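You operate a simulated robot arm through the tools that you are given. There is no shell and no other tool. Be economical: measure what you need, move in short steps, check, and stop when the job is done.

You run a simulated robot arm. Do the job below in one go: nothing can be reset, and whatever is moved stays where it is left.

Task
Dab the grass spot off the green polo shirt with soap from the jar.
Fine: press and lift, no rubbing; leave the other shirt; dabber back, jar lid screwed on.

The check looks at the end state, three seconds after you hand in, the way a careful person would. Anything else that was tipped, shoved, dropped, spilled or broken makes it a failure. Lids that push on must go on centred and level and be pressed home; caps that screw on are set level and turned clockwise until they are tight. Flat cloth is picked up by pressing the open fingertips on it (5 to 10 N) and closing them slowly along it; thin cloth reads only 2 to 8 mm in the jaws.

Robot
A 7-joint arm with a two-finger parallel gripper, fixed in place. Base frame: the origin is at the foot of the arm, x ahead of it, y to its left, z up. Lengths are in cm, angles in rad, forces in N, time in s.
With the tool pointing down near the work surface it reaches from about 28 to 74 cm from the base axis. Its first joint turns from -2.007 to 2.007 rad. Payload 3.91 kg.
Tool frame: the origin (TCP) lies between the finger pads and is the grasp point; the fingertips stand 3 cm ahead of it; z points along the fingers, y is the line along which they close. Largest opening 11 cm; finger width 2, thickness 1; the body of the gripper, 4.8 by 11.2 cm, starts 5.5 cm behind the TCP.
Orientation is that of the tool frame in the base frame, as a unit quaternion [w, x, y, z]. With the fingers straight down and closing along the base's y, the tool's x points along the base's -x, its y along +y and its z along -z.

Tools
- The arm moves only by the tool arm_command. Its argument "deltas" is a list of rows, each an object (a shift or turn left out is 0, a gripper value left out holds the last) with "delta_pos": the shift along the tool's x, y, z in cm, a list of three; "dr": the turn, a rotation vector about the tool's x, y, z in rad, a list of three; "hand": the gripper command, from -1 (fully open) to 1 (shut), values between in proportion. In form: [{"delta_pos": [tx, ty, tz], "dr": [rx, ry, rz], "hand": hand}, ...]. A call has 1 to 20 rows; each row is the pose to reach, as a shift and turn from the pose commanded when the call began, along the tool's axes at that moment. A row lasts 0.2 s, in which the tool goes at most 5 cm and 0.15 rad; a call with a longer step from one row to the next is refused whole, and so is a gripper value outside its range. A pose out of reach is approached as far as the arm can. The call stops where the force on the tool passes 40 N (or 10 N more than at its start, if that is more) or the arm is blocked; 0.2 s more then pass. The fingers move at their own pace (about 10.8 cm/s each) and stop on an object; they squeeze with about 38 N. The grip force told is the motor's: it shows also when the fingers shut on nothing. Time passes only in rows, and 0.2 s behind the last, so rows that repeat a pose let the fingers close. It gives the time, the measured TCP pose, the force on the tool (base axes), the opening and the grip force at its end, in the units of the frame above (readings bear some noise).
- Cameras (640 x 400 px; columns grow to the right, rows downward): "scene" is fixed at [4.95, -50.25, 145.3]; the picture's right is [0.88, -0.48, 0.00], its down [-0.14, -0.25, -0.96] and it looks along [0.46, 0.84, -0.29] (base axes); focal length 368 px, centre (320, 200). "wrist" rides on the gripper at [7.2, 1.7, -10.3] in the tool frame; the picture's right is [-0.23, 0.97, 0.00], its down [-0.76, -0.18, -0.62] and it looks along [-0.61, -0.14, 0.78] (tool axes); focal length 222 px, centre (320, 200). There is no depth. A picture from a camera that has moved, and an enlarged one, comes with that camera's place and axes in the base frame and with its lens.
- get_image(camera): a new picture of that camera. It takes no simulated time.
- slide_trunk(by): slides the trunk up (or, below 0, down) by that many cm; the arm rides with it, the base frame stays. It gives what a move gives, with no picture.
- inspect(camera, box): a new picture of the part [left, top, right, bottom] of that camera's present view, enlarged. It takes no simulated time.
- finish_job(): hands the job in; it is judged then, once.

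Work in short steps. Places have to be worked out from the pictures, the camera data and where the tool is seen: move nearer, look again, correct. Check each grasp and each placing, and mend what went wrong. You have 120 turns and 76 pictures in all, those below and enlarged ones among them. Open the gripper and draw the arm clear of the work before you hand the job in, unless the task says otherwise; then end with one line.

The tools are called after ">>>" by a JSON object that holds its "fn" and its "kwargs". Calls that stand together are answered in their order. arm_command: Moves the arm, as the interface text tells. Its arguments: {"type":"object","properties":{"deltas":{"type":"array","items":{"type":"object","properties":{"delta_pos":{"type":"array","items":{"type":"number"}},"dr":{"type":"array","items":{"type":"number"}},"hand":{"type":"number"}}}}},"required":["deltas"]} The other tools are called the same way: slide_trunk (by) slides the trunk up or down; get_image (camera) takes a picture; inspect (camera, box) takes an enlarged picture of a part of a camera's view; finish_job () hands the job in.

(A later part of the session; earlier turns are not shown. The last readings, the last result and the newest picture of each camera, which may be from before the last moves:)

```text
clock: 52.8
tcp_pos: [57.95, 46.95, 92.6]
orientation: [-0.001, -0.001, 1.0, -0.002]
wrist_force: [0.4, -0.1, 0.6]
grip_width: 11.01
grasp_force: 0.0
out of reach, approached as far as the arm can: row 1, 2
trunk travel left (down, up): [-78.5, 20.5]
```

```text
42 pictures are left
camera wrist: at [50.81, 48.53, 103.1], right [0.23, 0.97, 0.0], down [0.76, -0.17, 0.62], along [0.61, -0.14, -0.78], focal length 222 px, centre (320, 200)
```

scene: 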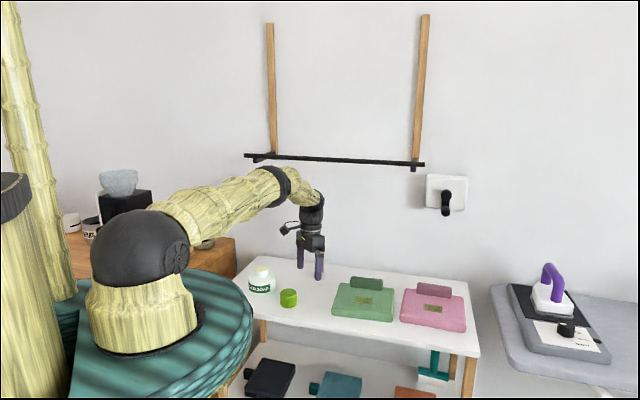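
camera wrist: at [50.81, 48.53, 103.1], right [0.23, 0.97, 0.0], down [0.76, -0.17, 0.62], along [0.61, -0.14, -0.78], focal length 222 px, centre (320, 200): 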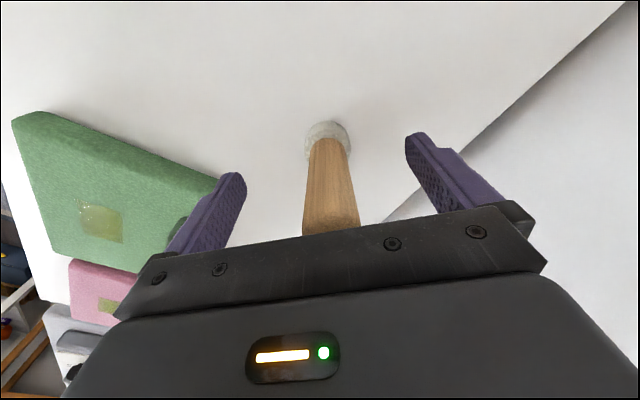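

The dabber axis is about 0.3 further in y. I'll trim y and close slowly, as it stands freely.

>>> {"fn": "arm_command", "kwargs": {"deltas": [{"delta_pos": [0.15, 0.3, 0], "hand": -1}, {"delta_pos": [0.15, 0.3, 0], "hand": -0.3}, {"delta_pos": [0.15, 0.3, 0], "hand": 0.1}, {"delta_pos": [0.15, 0.3, 0], "hand": 0.25}, {"delta_pos": [0.15, 0.3, 0], "hand": 0.35}, {"delta_pos": [0.15, 0.3, 0], "hand": 0.42}, {"delta_pos": [0.15, 0.3, 0], "hand": 0.5}, {"delta_pos": [0.15, 0.3, 0], "hand": 1}, {"delta_pos": [0.15, 0.3, 0], "hand": 1}]}}

>>> {"fn": "inspect", "kwargs": {"camera": "scene", "box": [256, 220, 384, 300]}}

```text
clock: 54.8
tcp_pos: [57.71, 47.28, 92.79]
orientation: [-0.001, -0.001, 1.0, -0.002]
wrist_force: [-0.1, 0.2, 0.6]
grip_width: 2.85
grasp_force: 38.1
trunk travel left (down, up): [-78.5, 20.5]
```

```text
5.00 times, centred on (320, 260) of scene
camera zoom: at [4.95, -50.25, 145.3], right [0.88, -0.48, 0.0], down [-0.14, -0.25, -0.96], along [0.46, 0.84, -0.29], focal length 1838 px, centre (320, -100)
```

zoom: 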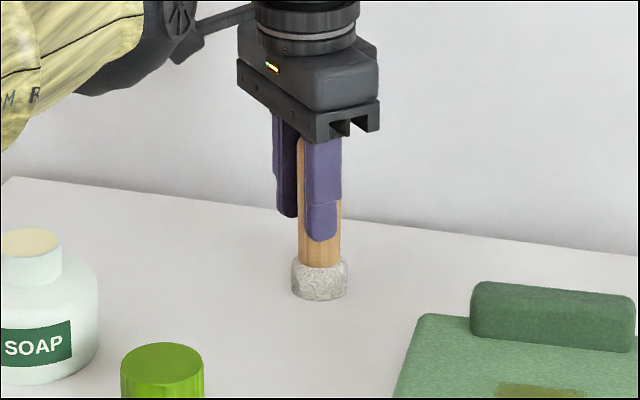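

The dabber is gripped (2.85 cm). I'll lift it straight up, then carry it toward the jar.

>>> {"fn": "arm_command", "kwargs": {"deltas": [{"delta_pos": [0, 0, -1]}, {"delta_pos": [0.5, 0, -3]}, {"delta_pos": [2, 0, -6]}, {"delta_pos": [5, 0.3, -9]}, {"delta_pos": [9, 0.7, -11]}, {"delta_pos": [13, 1, -12]}, {"delta_pos": [16, 1.3, -12]}, {"delta_pos": [19.2, 1.45, -12]}, {"delta_pos": [19.2, 1.45, -12]}]}}

>>> {"fn": "inspect", "kwargs": {"camera": "scene", "box": [200, 200, 328, 300]}}

>>> {"fn": "get_image", "kwargs": {"camera": "wrist"}}

```text
clock: 56.8
tcp_pos: [38.7, 48.8, 104.75]
orientation: [-0.001, 0.0, 1.0, -0.002]
wrist_force: [-0.8, 0.0, -0.7]
grip_width: 2.87
grasp_force: 38.0
trunk travel left (down, up): [-78.5, 20.5]
```

```text
4.00 times, centred on (264, 250) of scene
camera zoom: at [4.95, -50.25, 145.3], right [0.88, -0.48, 0.0], down [-0.14, -0.25, -0.96], along [0.46, 0.84, -0.29], focal length 1470 px, centre (544, 0)
```

zoom: 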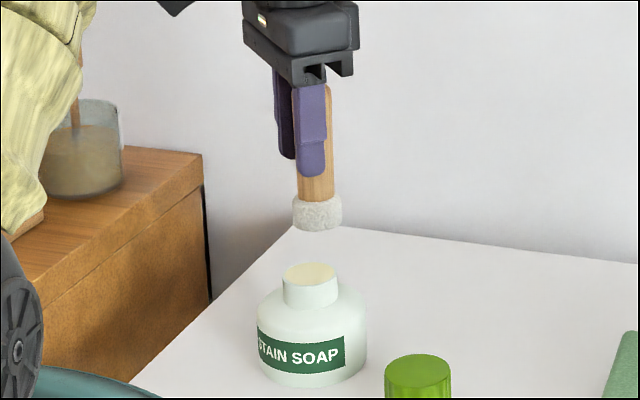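

```text
39 pictures are left
camera wrist: at [31.58, 50.33, 115.08], right [0.23, 0.97, 0.0], down [0.76, -0.17, 0.62], along [0.61, -0.14, -0.78], focal length 222 px, centre (320, 200)
```

wrist: 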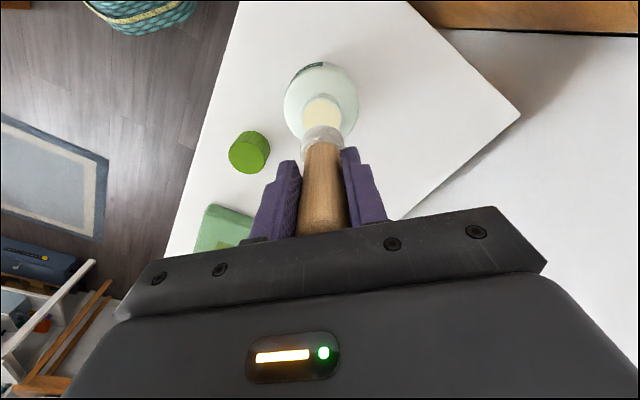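

The dabber head sits about 0.4 cm too far in +x relative to the neck. I'll correct and lower to just above the soap.

>>> {"fn": "arm_command", "kwargs": {"deltas": [{"delta_pos": [0.2, 0.1, 1.5]}, {"delta_pos": [0.4, 0.15, 3]}, {"delta_pos": [0.4, 0.15, 4]}, {"delta_pos": [0.4, 0.15, 4]}]}}

>>> {"fn": "inspect", "kwargs": {"camera": "scene", "box": [230, 230, 294, 280]}}

>>> {"fn": "inspect", "kwargs": {"camera": "wrist", "box": [240, 40, 400, 240]}}

```text
clock: 57.8
tcp_pos: [38.13, 48.94, 100.8]
orientation: [-0.001, 0.0, 1.0, -0.002]
wrist_force: [0.9, 0.0, -1.1]
grip_width: 2.86
grasp_force: 38.1
trunk travel left (down, up): [-78.5, 20.5]
```

```text
8.00 times, centred on (262, 255) of scene
camera zoom: at [4.95, -50.25, 145.3], right [0.88, -0.48, 0.0], down [-0.14, -0.25, -0.96], along [0.46, 0.84, -0.29], focal length 2940 px, centre (784, -240)
```

zoom: 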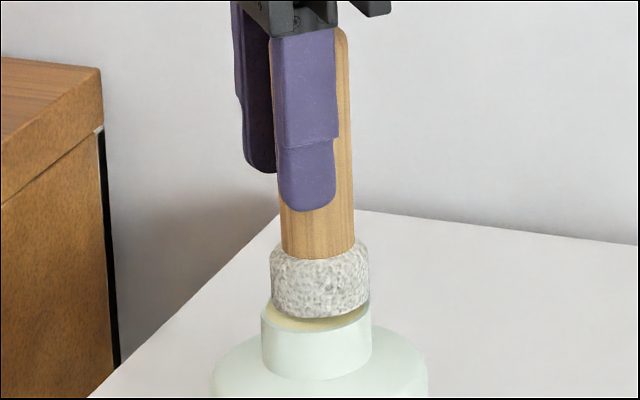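

```text
2.00 times, centred on (320, 140) of wrist
camera zoom: at [31.06, 50.56, 111.18], right [0.23, 0.97, 0.0], down [0.76, -0.17, 0.62], along [0.61, -0.14, -0.78], focal length 444 px, centre (320, 320)
```

zoom: 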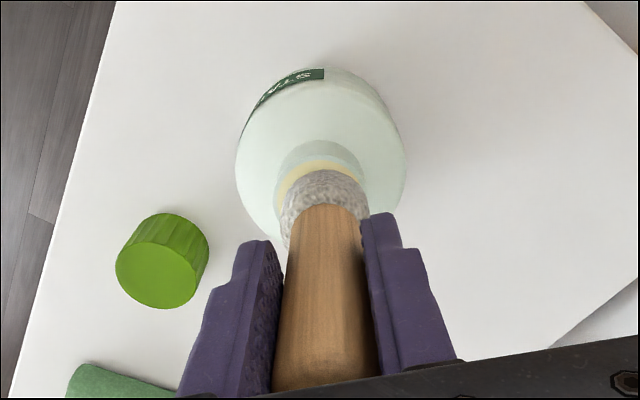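

Head and neck are almost aligned; I'll trim -0.25 in x and -0.2 in y, then lower gently and watch force.

>>> {"fn": "arm_command", "kwargs": {"deltas": [{"delta_pos": [0.25, -0.2, 0]}, {"delta_pos": [0.25, -0.2, 0.4]}, {"delta_pos": [0.25, -0.2, 0.7]}, {"delta_pos": [0.25, -0.2, 0.7]}]}}

>>> {"fn": "inspect", "kwargs": {"camera": "scene", "box": [230, 230, 294, 280]}}

>>> {"fn": "inspect", "kwargs": {"camera": "wrist", "box": [280, 80, 360, 180]}}

```text
clock: 58.8
tcp_pos: [37.98, 48.73, 100.37]
orientation: [0.001, 0.0, 1.0, 0.0]
wrist_force: [0.3, 1.0, 16.9]
grip_width: 2.9
grasp_force: 37.7
trunk travel left (down, up): [-78.5, 20.5]
```

```text
8.00 times, centred on (262, 255) of scene
camera zoom: at [4.95, -50.25, 145.3], right [0.88, -0.48, 0.0], down [-0.14, -0.25, -0.96], along [0.46, 0.84, -0.29], focal length 2940 px, centre (784, -240)
```

zoom: 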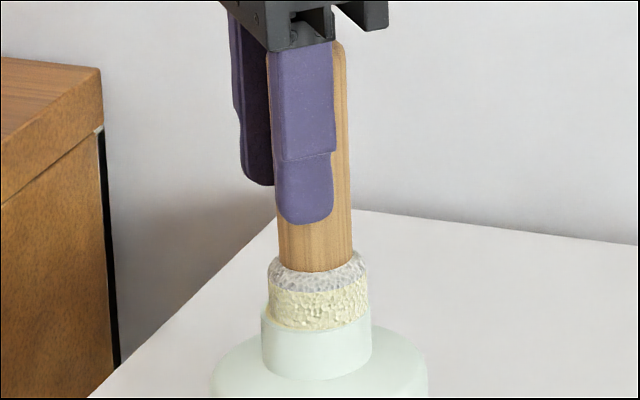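

```text
4.00 times, centred on (320, 130) of wrist
camera zoom: at [30.83, 50.28, 110.76], right [0.23, 0.97, 0.0], down [0.76, -0.18, 0.62], along [0.61, -0.14, -0.78], focal length 888 px, centre (320, 480)
```

zoom: 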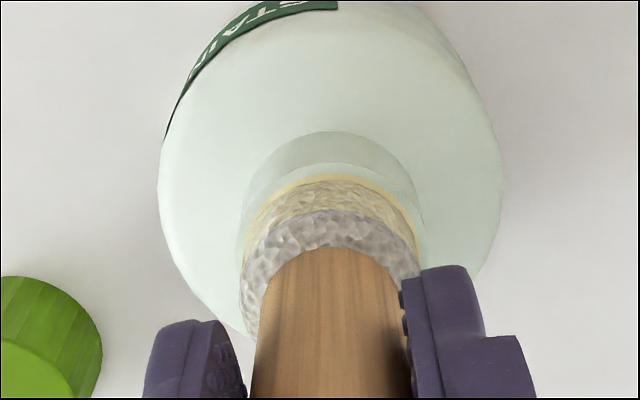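

The head is coated with soap after a 17 N press. I'll lift out straight, then carry it toward the green shirt's stain near (60, 24.7).

>>> {"fn": "arm_command", "kwargs": {"deltas": [{"delta_pos": [0, 0, -1]}, {"delta_pos": [0, 0, -3]}, {"delta_pos": [0, 0, -6]}, {"delta_pos": [-2, -2.4, -6]}, {"delta_pos": [-5, -6, -6]}, {"delta_pos": [-8, -9.6, -6]}, {"delta_pos": [-11, -13.2, -6]}, {"delta_pos": [-14, -16.8, -6]}, {"delta_pos": [-17, -20.4, -6]}, {"delta_pos": [-19, -23, -6]}, {"delta_pos": [-19, -23, -6]}]}}

>>> {"fn": "get_image", "kwargs": {"camera": "wrist"}}

>>> {"fn": "inspect", "kwargs": {"camera": "scene", "box": [300, 220, 460, 320]}}

```text
clock: 61.2
tcp_pos: [57.01, 25.79, 105.93]
orientation: [-0.001, -0.002, 1.0, -0.002]
wrist_force: [0.3, -0.8, -0.7]
grip_width: 2.86
grasp_force: 38.1
trunk travel left (down, up): [-78.5, 20.5]
```

```text
34 pictures are left
camera wrist: at [49.94, 27.36, 116.49], right [0.23, 0.97, 0.0], down [0.76, -0.17, 0.62], along [0.61, -0.14, -0.78], focal length 222 px, centre (320, 200)
```

wrist: 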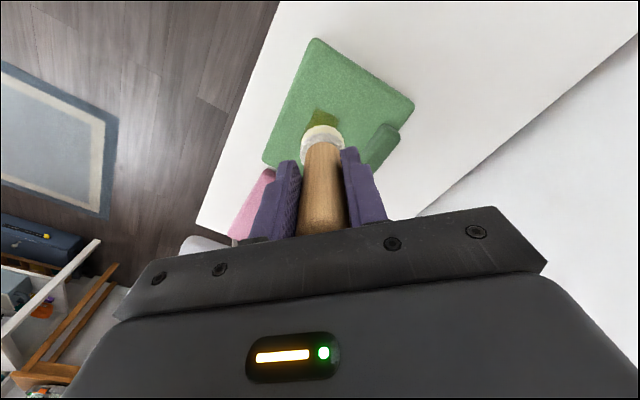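

```text
4.00 times, centred on (380, 270) of scene
camera zoom: at [4.95, -50.25, 145.3], right [0.88, -0.48, 0.0], down [-0.14, -0.25, -0.96], along [0.46, 0.84, -0.29], focal length 1470 px, centre (80, -80)
```

zoom: 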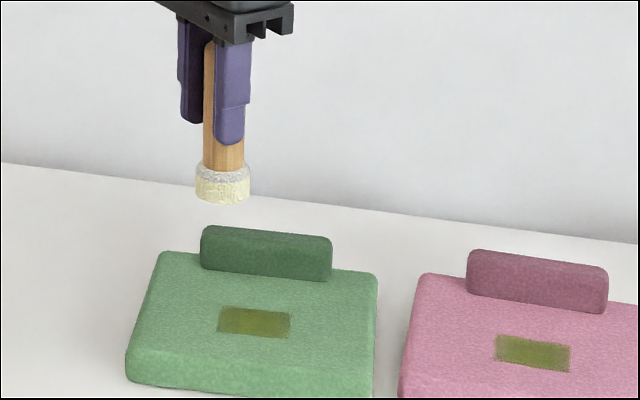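

The stain measures about 5 x 3.6 cm centred near (60.4, 24.9). I'll bring the head above it, 2 to 3 cm clear, and compare.

>>> {"fn": "arm_command", "kwargs": {"deltas": [{"delta_pos": [-1.4, -0.5, 2]}, {"delta_pos": [-2.7, -1, 4]}, {"delta_pos": [-2.7, -1, 6]}, {"delta_pos": [-2.7, -1, 7.4]}, {"delta_pos": [-2.7, -1, 7.4]}]}}

>>> {"fn": "inspect", "kwargs": {"camera": "wrist", "box": [220, 40, 420, 190]}}

>>> {"fn": "inspect", "kwargs": {"camera": "scene", "box": [320, 260, 400, 330]}}

```text
clock: 62.4
tcp_pos: [59.75, 24.75, 98.65]
orientation: [-0.001, 0.0, 1.0, -0.001]
wrist_force: [0.3, 0.6, -1.3]
grip_width: 2.86
grasp_force: 38.3
trunk travel left (down, up): [-78.5, 20.5]
```

```text
2.67 times, centred on (320, 115) of wrist
camera zoom: at [52.51, 26.38, 109.08], right [0.23, 0.97, 0.0], down [0.76, -0.17, 0.62], along [0.61, -0.14, -0.78], focal length 592 px, centre (320, 427)
```

zoom: 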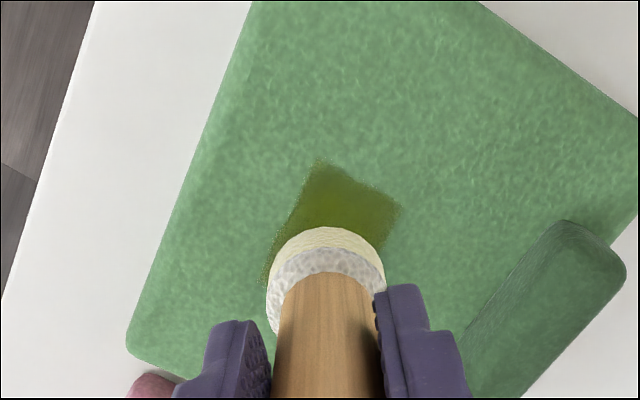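

```text
5.71 times, centred on (360, 295) of scene
camera zoom: at [4.95, -50.25, 145.3], right [0.88, -0.48, 0.0], down [-0.14, -0.25, -0.96], along [0.46, 0.84, -0.29], focal length 2100 px, centre (91, -343)
```

zoom: 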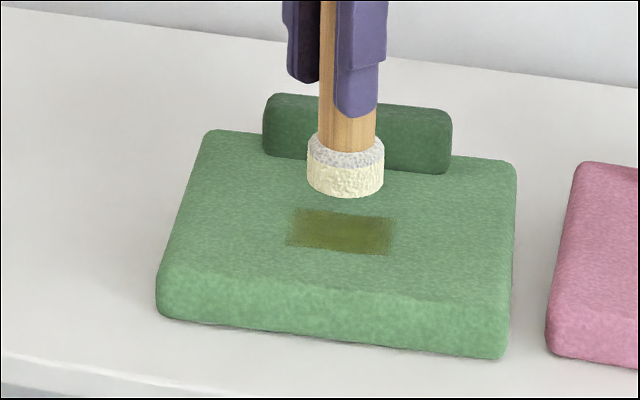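

In the wrist view the head axis and stain centre coincide within about 0.2 cm. I'll lower straight down toward contact and check the force.

>>> {"fn": "arm_command", "kwargs": {"deltas": [{"delta_pos": [0, 0, 1.5]}, {"delta_pos": [0, 0, 2.8]}, {"delta_pos": [0, 0, 2.8]}]}}

>>> {"fn": "inspect", "kwargs": {"camera": "scene", "box": [320, 260, 400, 330]}}

```text
clock: 63.2
tcp_pos: [59.64, 24.58, 95.94]
orientation: [-0.001, 0.0, 1.0, -0.001]
wrist_force: [0.0, -0.6, -0.2]
grip_width: 2.87
grasp_force: 37.9
trunk travel left (down, up): [-78.5, 20.5]
```

```text
5.71 times, centred on (360, 295) of scene
camera zoom: at [4.95, -50.25, 145.3], right [0.88, -0.48, 0.0], down [-0.14, -0.25, -0.96], along [0.46, 0.84, -0.29], focal length 2100 px, centre (91, -343)
```

zoom: 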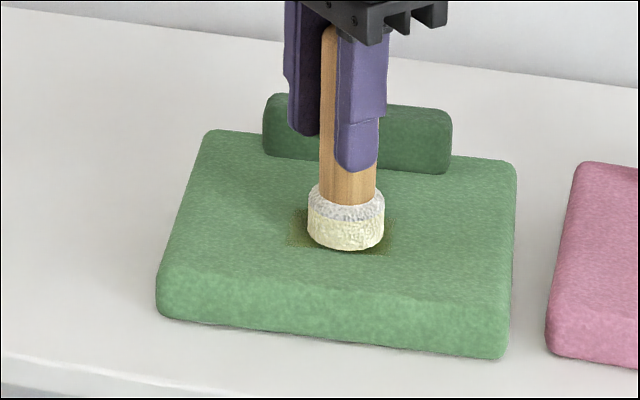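

Well centred and almost touching. Pressing down in small steps.

>>> {"fn": "arm_command", "kwargs": {"deltas": [{"delta_pos": [0, 0, 0.2]}, {"delta_pos": [0, 0, 0.4]}, {"delta_pos": [0, 0, 0.4]}]}}

>>> {"fn": "arm_command", "kwargs": {"deltas": [{"delta_pos": [0, 0, 0.2]}, {"delta_pos": [0, 0, 0.3]}, {"delta_pos": [0, 0, 0.3]}]}}

```text
clock: 64.0
tcp_pos: [59.65, 24.64, 95.47]
orientation: [-0.001, -0.001, 1.0, -0.001]
wrist_force: [-0.3, -0.3, 2.0]
grip_width: 2.87
grasp_force: 37.8
trunk travel left (down, up): [-78.5, 20.5]
```

```text
clock: 64.8
tcp_pos: [59.72, 24.54, 95.6]
orientation: [0.002, 0.001, 1.0, -0.002]
wrist_force: [-2.3, -2.8, 18.3]
grip_width: 2.84
grasp_force: 38.4
trunk travel left (down, up): [-78.5, 20.5]
```

Pressed at 18 N. Lifting straight up to see the effect.

>>> {"fn": "arm_command", "kwargs": {"deltas": [{"delta_pos": [0, 0, 0]}, {"delta_pos": [0, 0, -1]}, {"delta_pos": [0, 0, -3]}, {"delta_pos": [0, 0, -5]}, {"delta_pos": [0, 0, -5]}]}}

>>> {"fn": "inspect", "kwargs": {"camera": "scene", "box": [320, 250, 400, 320]}}

>>> {"fn": "inspect", "kwargs": {"camera": "wrist", "box": [220, 40, 420, 190]}}

```text
clock: 66.0
tcp_pos: [59.66, 24.64, 100.0]
orientation: [-0.001, -0.001, 1.0, -0.002]
wrist_force: [-1.4, 0.5, -0.8]
grip_width: 2.86
grasp_force: 38.2
trunk travel left (down, up): [-78.5, 20.5]
```

```text
5.71 times, centred on (360, 285) of scene
camera zoom: at [4.95, -50.25, 145.3], right [0.88, -0.48, 0.0], down [-0.14, -0.25, -0.96], along [0.46, 0.84, -0.29], focal length 2100 px, centre (91, -286)
```

zoom: 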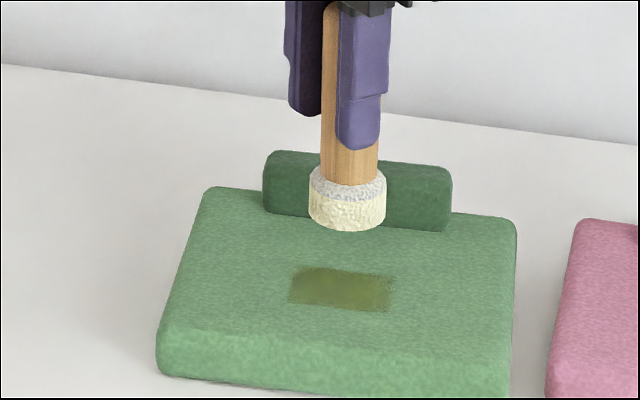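

```text
2.67 times, centred on (320, 115) of wrist
camera zoom: at [52.5, 26.27, 110.45], right [0.23, 0.97, 0.0], down [0.76, -0.17, 0.62], along [0.61, -0.14, -0.78], focal length 592 px, centre (320, 427)
```

zoom: 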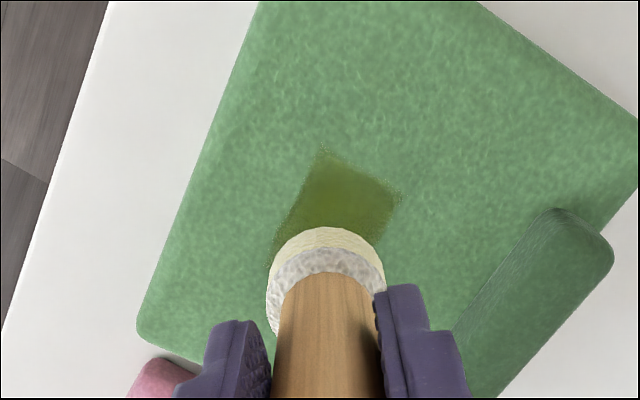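

The stain has lightened, so several dabs are needed. I'll dab at two positions 1 cm either side of centre along the stain, lifting fully between.

>>> {"fn": "arm_command", "kwargs": {"deltas": [{"delta_pos": [-0.72, -0.69, 0]}, {"delta_pos": [-0.72, -0.69, 3]}, {"delta_pos": [-0.72, -0.69, 4.6]}, {"delta_pos": [-0.72, -0.69, 5.0]}, {"delta_pos": [-0.72, -0.69, 5.0]}, {"delta_pos": [-0.72, -0.69, 4]}, {"delta_pos": [-0.72, -0.69, 2]}, {"delta_pos": [0, 0, 2]}, {"delta_pos": [0.72, 0.69, 2]}, {"delta_pos": [0.72, 0.69, 3]}, {"delta_pos": [0.72, 0.69, 4.6]}, {"delta_pos": [0.72, 0.69, 5.0]}, {"delta_pos": [0.72, 0.69, 5.0]}, {"delta_pos": [0.72, 0.69, 4]}, {"delta_pos": [0.72, 0.69, 2]}, {"delta_pos": [0.72, 0.69, 0]}, {"delta_pos": [0, 0, 0]}, {"delta_pos": [0, 0, 0]}]}}

>>> {"fn": "inspect", "kwargs": {"camera": "scene", "box": [320, 250, 400, 320]}}

```text
clock: 69.8
tcp_pos: [59.44, 24.78, 100.21]
orientation: [-0.001, -0.001, 1.0, -0.001]
wrist_force: [0.2, 0.0, -0.6]
grip_width: 2.84
grasp_force: 37.5
trunk travel left (down, up): [-78.5, 20.5]
```

```text
5.71 times, centred on (360, 285) of scene
camera zoom: at [4.95, -50.25, 145.3], right [0.88, -0.48, 0.0], down [-0.14, -0.25, -0.96], along [0.46, 0.84, -0.29], focal length 2100 px, centre (91, -286)
```

zoom: 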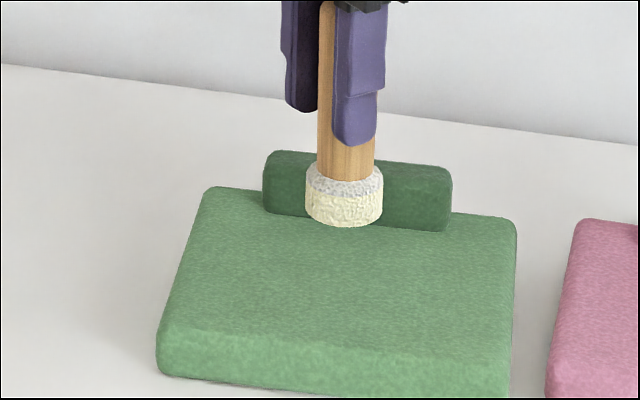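

The grass spot is gone. Now I'll carry the dabber back toward its home, TCP (57.7, 47.3), passing above the shirt and stopping above the table.

>>> {"fn": "arm_command", "kwargs": {"deltas": [{"delta_pos": [1, 0, -3]}, {"delta_pos": [3, 3, -4]}, {"delta_pos": [4, 7, -4]}, {"delta_pos": [5, 11, -4]}, {"delta_pos": [5, 15, -3]}, {"delta_pos": [5, 19, -1]}, {"delta_pos": [5, 22.6, 1]}, {"delta_pos": [4, 22.6, 3]}, {"delta_pos": [3, 22.6, 4]}, {"delta_pos": [2, 22.6, 5.2]}, {"delta_pos": [2, 22.6, 5.2]}, {"delta_pos": [2, 22.6, 5.2]}]}}

>>> {"fn": "inspect", "kwargs": {"camera": "scene", "box": [256, 220, 416, 320]}}

>>> {"fn": "get_image", "kwargs": {"camera": "wrist"}}

```text
clock: 72.4
tcp_pos: [57.69, 47.34, 95.1]
orientation: [-0.001, 0.0, 1.0, -0.002]
wrist_force: [-0.2, -0.3, 0.1]
grip_width: 2.85
grasp_force: 38.2
trunk travel left (down, up): [-78.5, 20.5]
```

```text
4.00 times, centred on (336, 270) of scene
camera zoom: at [4.95, -50.25, 145.3], right [0.88, -0.48, 0.0], down [-0.14, -0.25, -0.96], along [0.46, 0.84, -0.29], focal length 1470 px, centre (256, -80)
```

zoom: 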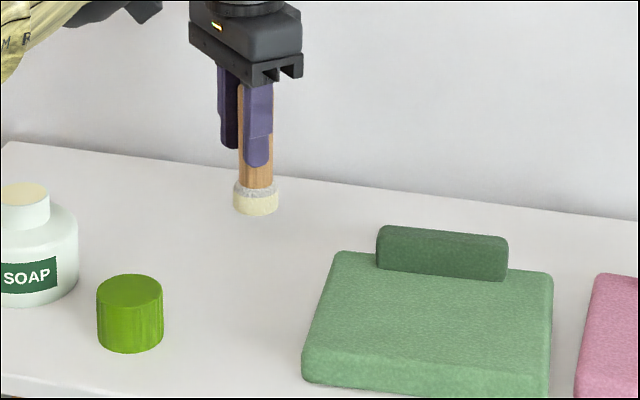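

```text
25 pictures are left
camera wrist: at [50.56, 48.9, 105.46], right [0.23, 0.97, 0.0], down [0.76, -0.17, 0.62], along [0.61, -0.14, -0.78], focal length 222 px, centre (320, 200)
```

wrist: 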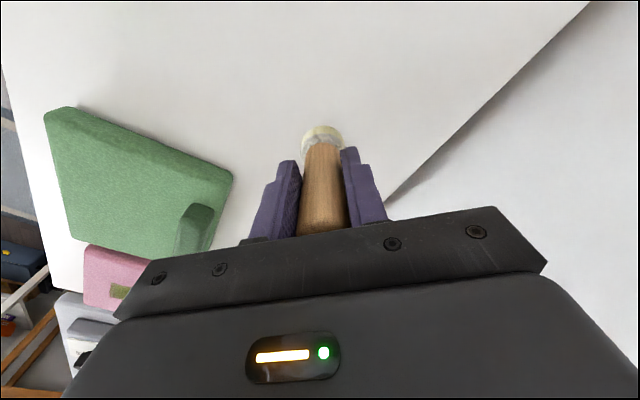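

Stain clear, dabber over its home spot at z 95.1. Lowering to the table in steps (contact expected near 92.8).

>>> {"fn": "arm_command", "kwargs": {"deltas": [{"delta_pos": [0, 0, 1]}, {"delta_pos": [0, 0, 1.8]}, {"delta_pos": [0, 0, 1.8]}]}}

>>> {"fn": "arm_command", "kwargs": {"deltas": [{"delta_pos": [0, 0, 0.15]}, {"delta_pos": [0, 0, 0.35]}, {"delta_pos": [0, 0, 0.35]}]}}

```text
clock: 73.2
tcp_pos: [57.65, 47.14, 93.19]
orientation: [0.0, -0.001, 1.0, -0.001]
wrist_force: [0.5, 1.0, -1.1]
grip_width: 2.86
grasp_force: 37.8
trunk travel left (down, up): [-78.5, 20.5]
```

```text
clock: 74.0
tcp_pos: [57.56, 47.19, 92.82]
orientation: [0.0, 0.0, 1.0, -0.001]
wrist_force: [-0.5, 0.6, -1.1]
grip_width: 2.85
grasp_force: 37.4
trunk travel left (down, up): [-78.5, 20.5]
```

No contact yet; continuing.

>>> {"fn": "arm_command", "kwargs": {"deltas": [{"delta_pos": [0, 0, 0.15]}, {"delta_pos": [0, 0, 0.15]}]}}

>>> {"fn": "arm_command", "kwargs": {"deltas": [{"delta_pos": [0, 0, 0.15]}, {"delta_pos": [0, 0, 0.15]}]}}

```text
clock: 74.6
tcp_pos: [57.56, 47.2, 92.7]
orientation: [0.0, 0.0, 1.0, -0.001]
wrist_force: [0.6, 1.6, 6.9]
grip_width: 2.88
grasp_force: 37.8
trunk travel left (down, up): [-78.5, 20.5]
```

```text
clock: 75.2
tcp_pos: [57.67, 47.26, 92.77]
orientation: [0.001, -0.001, 1.0, -0.001]
wrist_force: [1.8, 2.9, 15.9]
grip_width: 2.84
grasp_force: 38.2
trunk travel left (down, up): [-78.5, 20.5]
```

Standing on the table. Ease off, open slowly, then back away in -x before rising.

>>> {"fn": "arm_command", "kwargs": {"deltas": [{"delta_pos": [0, 0, -0.25]}, {"delta_pos": [0, 0, -0.25], "hand": 0.4}, {"delta_pos": [0, 0, -0.25], "hand": 0.2}, {"delta_pos": [0, 0, -0.25], "hand": -0.3}, {"delta_pos": [0, 0, -0.25], "hand": -1}, {"delta_pos": [0, 0, -0.25], "hand": -1}, {"delta_pos": [2, 0, -0.25]}, {"delta_pos": [4, 0, -1]}, {"delta_pos": [6, 0, -4]}, {"delta_pos": [7, 0, -8]}, {"delta_pos": [7, 0, -8]}]}}

>>> {"fn": "inspect", "kwargs": {"camera": "scene", "box": [240, 220, 400, 320]}}

```text
clock: 77.6
tcp_pos: [50.66, 47.22, 100.46]
orientation: [-0.001, -0.001, 1.0, -0.003]
wrist_force: [0.0, 0.2, 0.0]
grip_width: 11.0
grasp_force: 0.1
trunk travel left (down, up): [-78.5, 20.5]
```

```text
4.00 times, centred on (320, 270) of scene
camera zoom: at [4.95, -50.25, 145.3], right [0.88, -0.48, 0.0], down [-0.14, -0.25, -0.96], along [0.46, 0.84, -0.29], focal length 1470 px, centre (320, -80)
```

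zoom: 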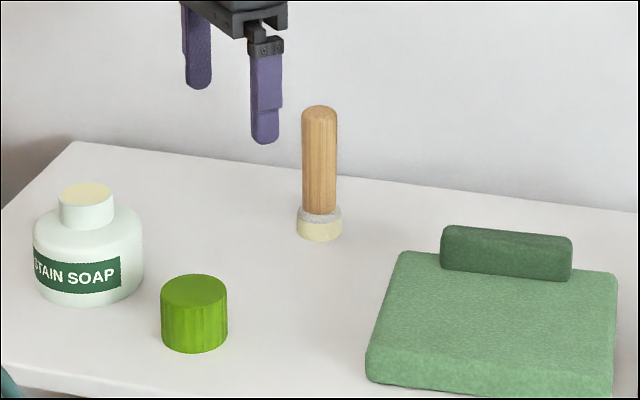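

The dabber is back upright at its spot. Now I'll move above the lid with the wrist turned -1.5 rad, ready for clockwise screwing.

>>> {"fn": "arm_command", "kwargs": {"deltas": [{"delta_pos": [0.8, -1, 0], "dr": [0, 0, -0.15]}, {"delta_pos": [1.6, -2, 0], "dr": [0, 0, -0.3]}, {"delta_pos": [2.4, -3, 0], "dr": [0, 0, -0.45]}, {"delta_pos": [3.2, -4, 0], "dr": [0, 0, -0.6]}, {"delta_pos": [4, -5, 0], "dr": [0, 0, -0.75]}, {"delta_pos": [4.8, -6, 0], "dr": [0, 0, -0.9]}, {"delta_pos": [5.6, -7, 0], "dr": [0, 0, -1.05]}, {"delta_pos": [6.4, -8, 0], "dr": [0, 0, -1.2]}, {"delta_pos": [7.2, -9, 0.5], "dr": [0, 0, -1.35]}, {"delta_pos": [7.8, -9.95, 1.5], "dr": [0, 0, -1.5]}, {"delta_pos": [7.8, -9.95, 4], "dr": [0, 0, -1.5]}, {"delta_pos": [7.8, -9.95, 4], "dr": [0, 0, -1.5]}]}}

>>> {"fn": "get_image", "kwargs": {"camera": "wrist"}}

```text
clock: 80.2
tcp_pos: [42.75, 37.24, 96.46]
orientation: [-0.002, -0.682, 0.731, -0.001]
wrist_force: [-0.4, -0.6, -0.1]
grip_width: 10.99
grasp_force: 0.1
trunk travel left (down, up): [-78.5, 20.5]
```

```text
23 pictures are left
camera wrist: at [40.6, 29.99, 107.0], right [-0.96, 0.29, 0.0], down [0.23, 0.75, 0.62], along [0.18, 0.59, -0.78], focal length 222 px, centre (320, 200)
```

wrist: 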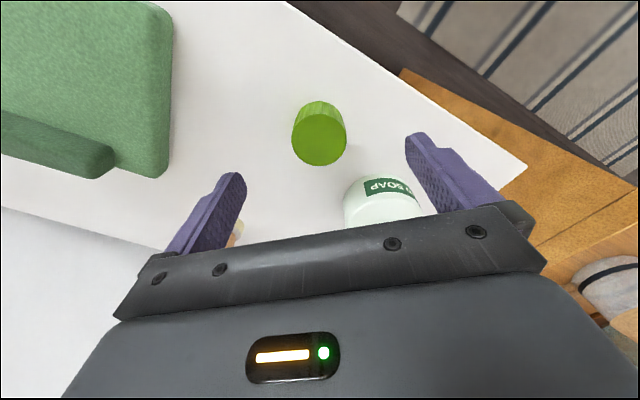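

The lid centre is near (42.9, 37.5). I'll lower over it to z 88.9 and close on it.

>>> {"fn": "arm_command", "kwargs": {"deltas": [{"delta_pos": [-0.25, -0.1, 3]}, {"delta_pos": [-0.25, -0.1, 6]}, {"delta_pos": [-0.25, -0.1, 7.5]}, {"delta_pos": [-0.25, -0.1, 7.5]}]}}

>>> {"fn": "inspect", "kwargs": {"camera": "scene", "box": [270, 265, 334, 315]}}

>>> {"fn": "inspect", "kwargs": {"camera": "wrist", "box": [220, 100, 420, 250]}}

```text
clock: 81.2
tcp_pos: [42.94, 37.4, 88.96]
orientation: [-0.002, -0.682, 0.731, 0.0]
wrist_force: [-0.4, 0.5, -0.2]
grip_width: 11.02
grasp_force: 0.1
trunk travel left (down, up): [-78.5, 20.5]
```

```text
8.00 times, centred on (302, 290) of scene
camera zoom: at [4.95, -50.25, 145.3], right [0.88, -0.48, 0.0], down [-0.14, -0.25, -0.96], along [0.46, 0.84, -0.29], focal length 2940 px, centre (464, -520)
```

zoom: 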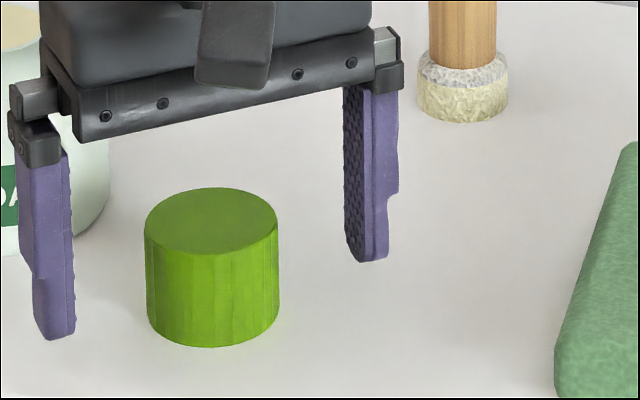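

```text
2.67 times, centred on (320, 175) of wrist
camera zoom: at [40.76, 30.2, 99.42], right [-0.96, 0.29, 0.0], down [0.23, 0.75, 0.62], along [0.18, 0.59, -0.78], focal length 592 px, centre (320, 267)
```

zoom: 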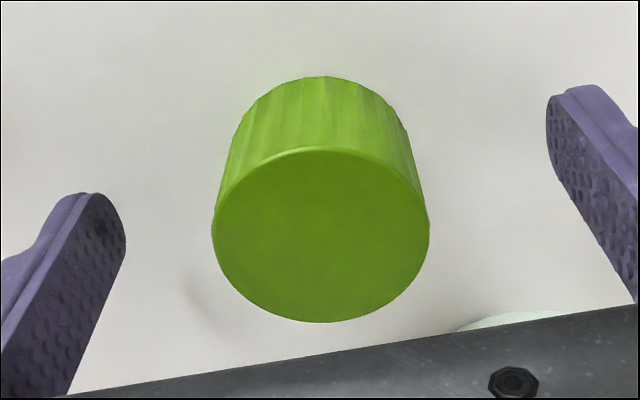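

The lid is centred between the fingers to within about 0.2 cm. A small trim, then close slowly and lift a little.

>>> {"fn": "arm_command", "kwargs": {"deltas": [{"delta_pos": [-0.15, 0, 0.1], "hand": -0.3}, {"delta_pos": [-0.15, 0, 0.1], "hand": 0}, {"delta_pos": [-0.15, 0, 0.1], "hand": 0.2}, {"delta_pos": [-0.15, 0, 0.1], "hand": 1}, {"delta_pos": [-0.15, 0, 0.1], "hand": 1}, {"delta_pos": [-0.15, 0, 0.1], "hand": 1}, {"delta_pos": [-0.15, 0, -2]}, {"delta_pos": [-0.15, 0, -5]}, {"delta_pos": [-0.15, 0, -9]}, {"delta_pos": [-0.15, 0, -12]}, {"delta_pos": [-0.15, 0, -12]}]}}

>>> {"fn": "inspect", "kwargs": {"camera": "wrist", "box": [220, 100, 420, 250]}}

```text
clock: 83.6
tcp_pos: [42.72, 37.92, 100.85]
orientation: [-0.001, -0.682, 0.731, 0.0]
wrist_force: [-0.4, -0.3, -1.6]
grip_width: 4.84
grasp_force: 37.6
trunk travel left (down, up): [-78.5, 20.5]
```

```text
2.67 times, centred on (320, 175) of wrist
camera zoom: at [40.61, 30.62, 111.31], right [-0.96, 0.29, 0.0], down [0.23, 0.75, 0.62], along [0.18, 0.59, -0.78], focal length 592 px, centre (320, 267)
```

zoom: 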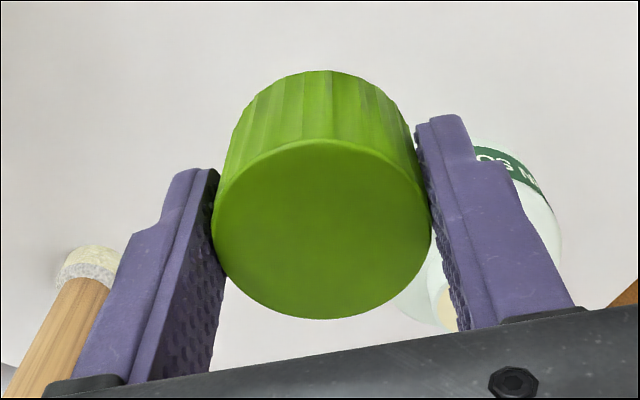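

The lid is held squarely (4.84 cm). I'll carry it over the jar axis (38.93, 48.8), staying above the neck.

>>> {"fn": "arm_command", "kwargs": {"deltas": [{"delta_pos": [-3.6, 1.56, 0]}, {"delta_pos": [-7.2, 3.1, 0]}, {"delta_pos": [-10.74, 4.69, 0]}, {"delta_pos": [-10.74, 4.69, 0]}, {"delta_pos": [-10.74, 4.69, 2]}, {"delta_pos": [-10.74, 4.69, 3.5]}, {"delta_pos": [-10.74, 4.69, 3.5]}, {"delta_pos": [-10.74, 4.69, 3.5]}]}}

>>> {"fn": "inspect", "kwargs": {"camera": "scene", "box": [230, 230, 294, 280]}}

>>> {"fn": "inspect", "kwargs": {"camera": "wrist", "box": [220, 50, 420, 200]}}

```text
clock: 85.4
tcp_pos: [39.07, 48.9, 97.35]
orientation: [-0.002, -0.682, 0.731, 0.0]
wrist_force: [-0.4, 0.3, -0.7]
grip_width: 4.84
grasp_force: 37.6
trunk travel left (down, up): [-78.5, 20.5]
```

```text
8.00 times, centred on (262, 255) of scene
camera zoom: at [4.95, -50.25, 145.3], right [0.88, -0.48, 0.0], down [-0.14, -0.25, -0.96], along [0.46, 0.84, -0.29], focal length 2940 px, centre (784, -240)
```

zoom: 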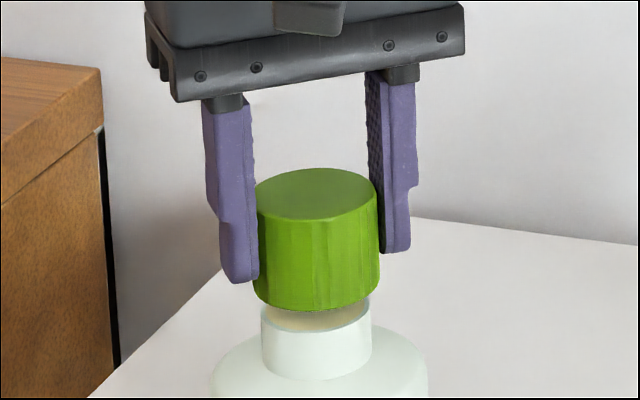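

```text
2.67 times, centred on (320, 125) of wrist
camera zoom: at [37.01, 41.7, 107.82], right [-0.96, 0.29, 0.0], down [0.23, 0.75, 0.62], along [0.18, 0.59, -0.78], focal length 592 px, centre (320, 400)
```

zoom: 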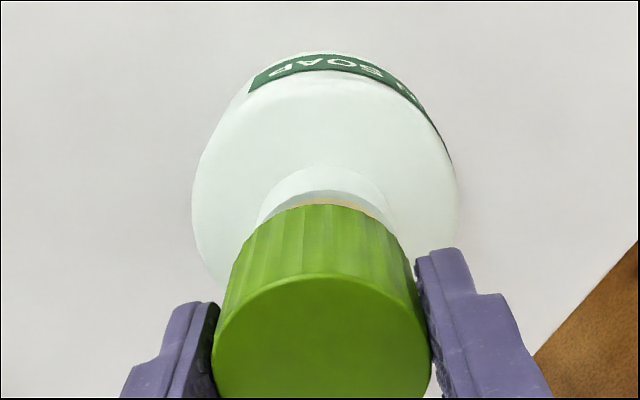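

Lid and neck are nearly coaxial; I'll trim 0.1 cm in each axis and lower onto the neck, watching force.

>>> {"fn": "arm_command", "kwargs": {"deltas": [{"delta_pos": [0.08, 0.12, 0.8]}, {"delta_pos": [0.08, 0.12, 1.6]}, {"delta_pos": [0.08, 0.12, 2.2]}, {"delta_pos": [0.08, 0.12, 2.5]}, {"delta_pos": [0.08, 0.12, 2.5]}]}}

>>> {"fn": "arm_command", "kwargs": {"deltas": [{"delta_pos": [0, 0, 0.15]}, {"delta_pos": [0, 0, 0.3]}, {"delta_pos": [0, 0, 0.3]}]}}

```text
clock: 86.6
tcp_pos: [38.87, 48.62, 94.94]
orientation: [-0.003, -0.682, 0.731, -0.002]
wrist_force: [1.6, -3.5, 0.8]
grip_width: 4.84
grasp_force: 38.0
trunk travel left (down, up): [-78.5, 20.5]
```

```text
clock: 87.4
tcp_pos: [38.94, 48.69, 94.97]
orientation: [0.0, -0.682, 0.731, -0.001]
wrist_force: [1.2, -0.8, 8.7]
grip_width: 4.82
grasp_force: 37.9
trunk travel left (down, up): [-78.5, 20.5]
```

Contact at about 9 N, with the lid seated on the thread. I'll turn clockwise 3 rad with a slight downward follow.

>>> {"fn": "arm_command", "kwargs": {"deltas": [{"delta_pos": [0, 0, 0.01], "dr": [0, 0, 0.15]}, {"delta_pos": [0, 0, 0.02], "dr": [0, 0, 0.3]}, {"delta_pos": [0, 0, 0.03], "dr": [0, 0, 0.45]}, {"delta_pos": [0, 0, 0.04], "dr": [0, 0, 0.6]}, {"delta_pos": [0, 0, 0.05], "dr": [0, 0, 0.75]}, {"delta_pos": [0, 0, 0.06], "dr": [0, 0, 0.9]}, {"delta_pos": [0, 0, 0.07], "dr": [0, 0, 1.05]}, {"delta_pos": [0, 0, 0.08], "dr": [0, 0, 1.2]}, {"delta_pos": [0, 0, 0.09], "dr": [0, 0, 1.35]}, {"delta_pos": [0, 0, 0.1], "dr": [0, 0, 1.5]}, {"delta_pos": [0, 0, 0.11], "dr": [0, 0, 1.65]}, {"delta_pos": [0, 0, 0.12], "dr": [0, 0, 1.8]}, {"delta_pos": [0, 0, 0.13], "dr": [0, 0, 1.95]}, {"delta_pos": [0, 0, 0.14], "dr": [0, 0, 2.1]}, {"delta_pos": [0, 0, 0.15], "dr": [0, 0, 2.25]}, {"delta_pos": [0, 0, 0.16], "dr": [0, 0, 2.4]}, {"delta_pos": [0, 0, 0.17], "dr": [0, 0, 2.55]}, {"delta_pos": [0, 0, 0.18], "dr": [0, 0, 2.7]}, {"delta_pos": [0, 0, 0.19], "dr": [0, 0, 2.85]}, {"delta_pos": [0, 0, 0.2], "dr": [0, 0, 3.0]}]}}

>>> {"fn": "inspect", "kwargs": {"camera": "scene", "box": [230, 230, 294, 280]}}

```text
clock: 91.6
tcp_pos: [38.97, 48.89, 94.65]
orientation: [0.001, 0.682, 0.731, 0.0]
wrist_force: [-1.4, 23.4, 20.3]
grip_width: 4.84
grasp_force: 38.0
trunk travel left (down, up): [-78.5, 20.5]
```

```text
8.00 times, centred on (262, 255) of scene
camera zoom: at [4.95, -50.25, 145.3], right [0.88, -0.48, 0.0], down [-0.14, -0.25, -0.96], along [0.46, 0.84, -0.29], focal length 2940 px, centre (784, -240)
```

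zoom: 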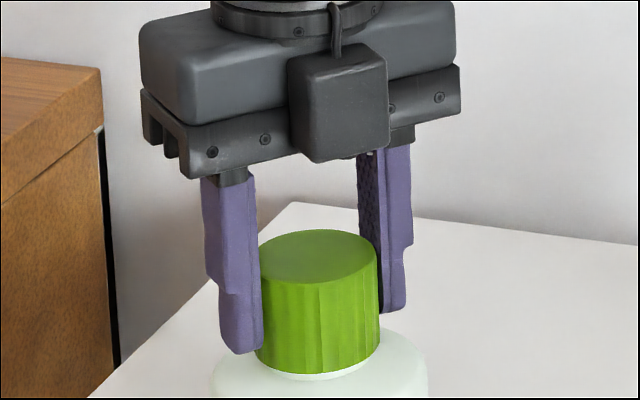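

The lid is pulled down and the side load suggests the axis is about 0.2 cm further in +y. I'll release, shift, turn back and regrip.

>>> {"fn": "arm_command", "kwargs": {"deltas": [{"hand": 0.1}, {"hand": -0.4}, {"delta_pos": [0.22, 0, 0], "dr": [0, 0, -0.15], "hand": -0.6}, {"delta_pos": [0.22, 0, 0], "dr": [0, 0, -0.3]}, {"delta_pos": [0.22, 0, 0], "dr": [0, 0, -0.45]}, {"delta_pos": [0.22, 0, 0], "dr": [0, 0, -0.6]}, {"delta_pos": [0.22, 0, 0], "dr": [0, 0, -0.75]}, {"delta_pos": [0.22, 0, 0], "dr": [0, 0, -0.9]}, {"delta_pos": [0.22, 0, 0], "dr": [0, 0, -1.05]}, {"delta_pos": [0.22, 0, 0], "dr": [0, 0, -1.2]}, {"delta_pos": [0.22, 0, 0], "dr": [0, 0, -1.35]}, {"delta_pos": [0.22, 0, 0], "dr": [0, 0, -1.5]}, {"delta_pos": [0.22, 0, 0], "dr": [0, 0, -1.65]}, {"delta_pos": [0.22, 0, 0], "dr": [0, 0, -1.8]}, {"delta_pos": [0.22, 0, 0], "dr": [0, 0, -1.95]}, {"delta_pos": [0.22, 0, 0], "dr": [0, 0, -2.1]}, {"delta_pos": [0.22, 0, 0], "dr": [0, 0, -2.25]}, {"delta_pos": [0.22, 0, 0], "dr": [0, 0, -2.4]}, {"delta_pos": [0.22, 0, 0], "dr": [0, 0, -2.55]}, {"delta_pos": [0.22, 0, 0], "dr": [0, 0, -2.7]}]}}

>>> {"fn": "inspect", "kwargs": {"camera": "scene", "box": [230, 230, 294, 280]}}

>>> {"fn": "get_image", "kwargs": {"camera": "wrist"}}

```text
clock: 95.8
tcp_pos: [38.88, 48.96, 94.51]
orientation: [-0.002, -0.566, 0.824, -0.001]
wrist_force: [1.2, 0.3, 0.4]
grip_width: 8.77
grasp_force: 0.1
trunk travel left (down, up): [-78.5, 20.5]
```

```text
8.00 times, centred on (262, 255) of scene
camera zoom: at [4.95, -50.25, 145.3], right [0.88, -0.48, 0.0], down [-0.14, -0.25, -0.96], along [0.46, 0.84, -0.29], focal length 2940 px, centre (784, -240)
```

zoom: 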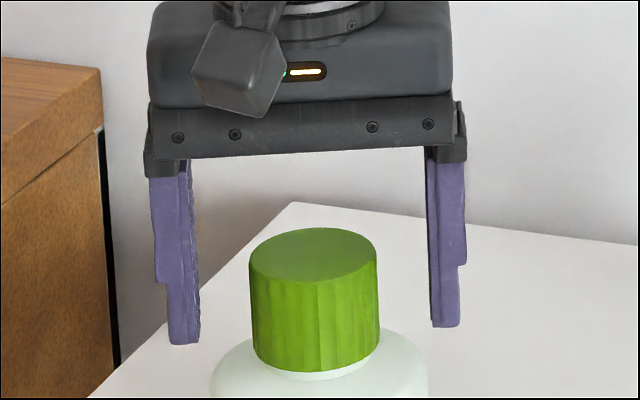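

```text
15 pictures are left
camera wrist: at [34.86, 42.68, 104.95], right [-0.83, 0.56, 0.0], down [0.44, 0.65, 0.62], along [0.35, 0.51, -0.78], focal length 222 px, centre (320, 200)
```

wrist: 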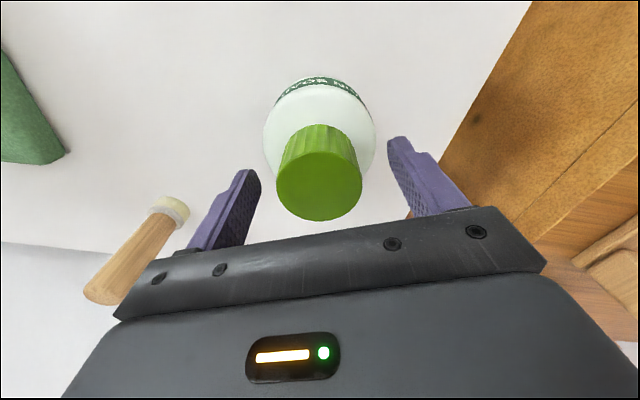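

The lid sits level (the ellipse skew matches the neck's own perspective) and is nearly centred. I'll regrip and turn clockwise again.

>>> {"fn": "arm_command", "kwargs": {"deltas": [{"delta_pos": [0, 0, 0], "dr": [0, 0, -0.15]}, {"delta_pos": [0, 0, 0], "dr": [0, 0, -0.3]}, {"dr": [0, 0, -0.3], "hand": 0.1}, {"dr": [0, 0, -0.3], "hand": 1}, {"dr": [0, 0, -0.3], "hand": 1}, {"dr": [0, 0, -0.3], "hand": 1}]}}

>>> {"fn": "arm_command", "kwargs": {"deltas": [{"delta_pos": [0, 0, 0.02], "dr": [0, 0, 0.15]}, {"delta_pos": [0, 0, 0.03], "dr": [0, 0, 0.3]}, {"delta_pos": [0, 0, 0.04], "dr": [0, 0, 0.45]}, {"delta_pos": [0, 0, 0.05], "dr": [0, 0, 0.6]}, {"delta_pos": [0, 0, 0.06], "dr": [0, 0, 0.75]}, {"delta_pos": [0, 0, 0.07], "dr": [0, 0, 0.9]}, {"delta_pos": [0, 0, 0.08], "dr": [0, 0, 1.05]}, {"delta_pos": [0, 0, 0.09], "dr": [0, 0, 1.2]}, {"delta_pos": [0, 0, 0.1], "dr": [0, 0, 1.35]}, {"delta_pos": [0, 0, 0.1], "dr": [0, 0, 1.5]}, {"delta_pos": [0, 0, 0.1], "dr": [0, 0, 1.5]}]}}

```text
clock: 97.2
tcp_pos: [38.91, 49.0, 94.52]
orientation: [-0.001, -0.682, 0.732, 0.0]
wrist_force: [-0.2, -0.1, 0.1]
grip_width: 4.98
grasp_force: 37.7
trunk travel left (down, up): [-78.5, 20.5]
```

```text
clock: 99.6
tcp_pos: [39.01, 48.78, 94.42]
orientation: [-0.001, 0.001, 1.0, -0.002]
wrist_force: [9.9, -5.7, 1.6]
grip_width: 4.99
grasp_force: 38.1
trunk travel left (down, up): [-78.5, 20.5]
```

Forces are moderate and the lid is going down. Continuing another 1.5 rad clockwise.

>>> {"fn": "arm_command", "kwargs": {"deltas": [{"delta_pos": [0, 0, 0.02], "dr": [0, 0, 0.15]}, {"delta_pos": [0, 0, 0.03], "dr": [0, 0, 0.3]}, {"delta_pos": [0, 0, 0.04], "dr": [0, 0, 0.45]}, {"delta_pos": [0, 0, 0.05], "dr": [0, 0, 0.6]}, {"delta_pos": [0, 0, 0.06], "dr": [0, 0, 0.75]}, {"delta_pos": [0, 0, 0.07], "dr": [0, 0, 0.9]}, {"delta_pos": [0, 0, 0.08], "dr": [0, 0, 1.05]}, {"delta_pos": [0, 0, 0.09], "dr": [0, 0, 1.2]}, {"delta_pos": [0, 0, 0.1], "dr": [0, 0, 1.35]}, {"delta_pos": [0, 0, 0.1], "dr": [0, 0, 1.5]}, {"delta_pos": [0, 0, 0.1], "dr": [0, 0, 1.5]}]}}

>>> {"fn": "arm_command", "kwargs": {"deltas": [{"hand": 0.1}, {"hand": -0.4}, {"dr": [0, 0, -0.15], "hand": -0.6}, {"dr": [0, 0, -0.3]}, {"dr": [0, 0, -0.45]}, {"dr": [0, 0, -0.6]}, {"dr": [0, 0, -0.75]}, {"dr": [0, 0, -0.9]}, {"dr": [0, 0, -1.05]}, {"dr": [0, 0, -1.2]}, {"dr": [0, 0, -1.35]}, {"dr": [0, 0, -1.5]}, {"dr": [0, 0, -1.65]}, {"dr": [0, 0, -1.8]}, {"dr": [0, 0, -1.95]}, {"dr": [0, 0, -2.1]}, {"dr": [0, 0, -2.25]}, {"dr": [0, 0, -2.4]}, {"dr": [0, 0, -2.55]}, {"dr": [0, 0, -2.7]}]}}

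>>> {"fn": "inspect", "kwargs": {"camera": "scene", "box": [230, 230, 294, 280]}}

```text
clock: 101.7
tcp_pos: [38.68, 49.94, 94.44]
orientation: [-0.004, 0.625, 0.78, 0.006]
wrist_force: [1.5, 17.0, -7.0]
grip_width: 5.05
grasp_force: 38.0
trunk travel left (down, up): [-78.5, 20.5]
stopped in row 10: the force on the tool passed its limit (the readings are from after the stop); the commanded pose is now the measured one
```

```text
clock: 105.8
tcp_pos: [38.73, 49.48, 94.57]
orientation: [0.003, -0.625, 0.781, 0.004]
wrist_force: [0.5, -0.2, -0.4]
grip_width: 8.81
grasp_force: 0.2
trunk travel left (down, up): [-78.5, 20.5]
```

```text
8.00 times, centred on (262, 255) of scene
camera zoom: at [4.95, -50.25, 145.3], right [0.88, -0.48, 0.0], down [-0.14, -0.25, -0.96], along [0.46, 0.84, -0.29], focal length 2940 px, centre (784, -240)
```

zoom: 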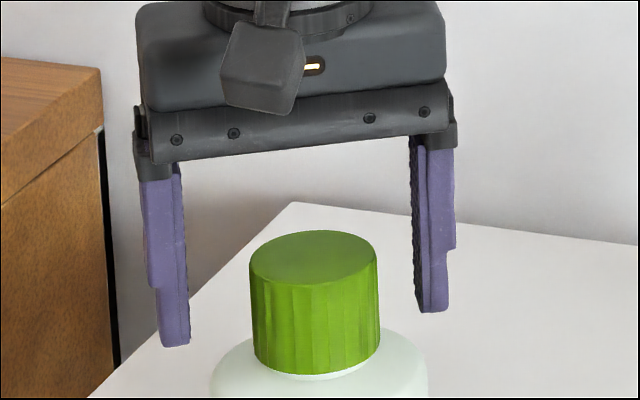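

The lid top is back at exactly its original picture height, and the force stop suggests it is tight. I'll recentre on the axis, regrip and try a final short turn to confirm.

>>> {"fn": "arm_command", "kwargs": {"deltas": [{"delta_pos": [0.54, -0.33, 0]}, {"delta_pos": [0.54, -0.33, 0]}, {"delta_pos": [0.54, -0.33, 0], "hand": 0.1}, {"delta_pos": [0.54, -0.33, 0], "hand": 1}, {"delta_pos": [0.54, -0.33, 0], "hand": 1}, {"delta_pos": [0.54, -0.33, 0], "hand": 1}]}}

>>> {"fn": "arm_command", "kwargs": {"deltas": [{"dr": [0, 0, 0.1]}, {"dr": [0, 0, 0.2]}, {"dr": [0, 0, 0.3]}, {"dr": [0, 0, 0.4]}, {"dr": [0, 0, 0.5]}, {"dr": [0, 0, 0.5]}]}}

```text
clock: 107.2
tcp_pos: [38.89, 48.97, 94.7]
orientation: [0.004, -0.624, 0.782, 0.003]
wrist_force: [0.3, 0.5, 0.7]
grip_width: 5.04
grasp_force: 37.9
trunk travel left (down, up): [-78.5, 20.5]
```

```text
clock: 108.7
tcp_pos: [39.05, 48.8, 94.55]
orientation: [0.003, -0.411, 0.912, 0.004]
wrist_force: [3.0, -1.3, 0.5]
grip_width: 5.05
grasp_force: 38.6
trunk travel left (down, up): [-78.5, 20.5]
```

It still turned easily, so it may not be tight yet. Continuing clockwise with a slight downward follow.

>>> {"fn": "arm_command", "kwargs": {"deltas": [{"delta_pos": [0, 0, 0.01], "dr": [0, 0, 0.15]}, {"delta_pos": [0, 0, 0.02], "dr": [0, 0, 0.3]}, {"delta_pos": [0, 0, 0.03], "dr": [0, 0, 0.45]}, {"delta_pos": [0, 0, 0.04], "dr": [0, 0, 0.6]}, {"delta_pos": [0, 0, 0.05], "dr": [0, 0, 0.75]}, {"delta_pos": [0, 0, 0.06], "dr": [0, 0, 0.9]}, {"delta_pos": [0, 0, 0.07], "dr": [0, 0, 1.05]}, {"delta_pos": [0, 0, 0.08], "dr": [0, 0, 1.2]}, {"delta_pos": [0, 0, 0.09], "dr": [0, 0, 1.35]}, {"delta_pos": [0, 0, 0.1], "dr": [0, 0, 1.5]}, {"delta_pos": [0, 0, 0.1], "dr": [0, 0, 1.65]}, {"delta_pos": [0, 0, 0.1], "dr": [0, 0, 1.8]}, {"delta_pos": [0, 0, 0.1], "dr": [0, 0, 1.95]}, {"delta_pos": [0, 0, 0.1], "dr": [0, 0, 2.1]}, {"delta_pos": [0, 0, 0.1], "dr": [0, 0, 2.1]}]}}

>>> {"fn": "inspect", "kwargs": {"camera": "scene", "box": [230, 230, 294, 280]}}

```text
clock: 109.7
tcp_pos: [39.98, 49.0, 94.73]
orientation: [0.011, -0.115, 0.993, 0.007]
wrist_force: [14.0, 4.8, -6.2]
grip_width: 5.09
grasp_force: 37.8
trunk travel left (down, up): [-78.5, 20.5]
stopped in row 5: the force on the tool passed its limit (the readings are from after the stop); the commanded pose is now the measured one
```

```text
8.00 times, centred on (262, 255) of scene
camera zoom: at [4.95, -50.25, 145.3], right [0.88, -0.48, 0.0], down [-0.14, -0.25, -0.96], along [0.46, 0.84, -0.29], focal length 2940 px, centre (784, -240)
```

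zoom: 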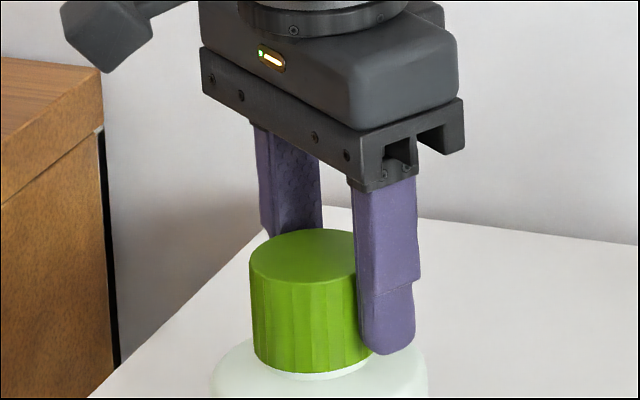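

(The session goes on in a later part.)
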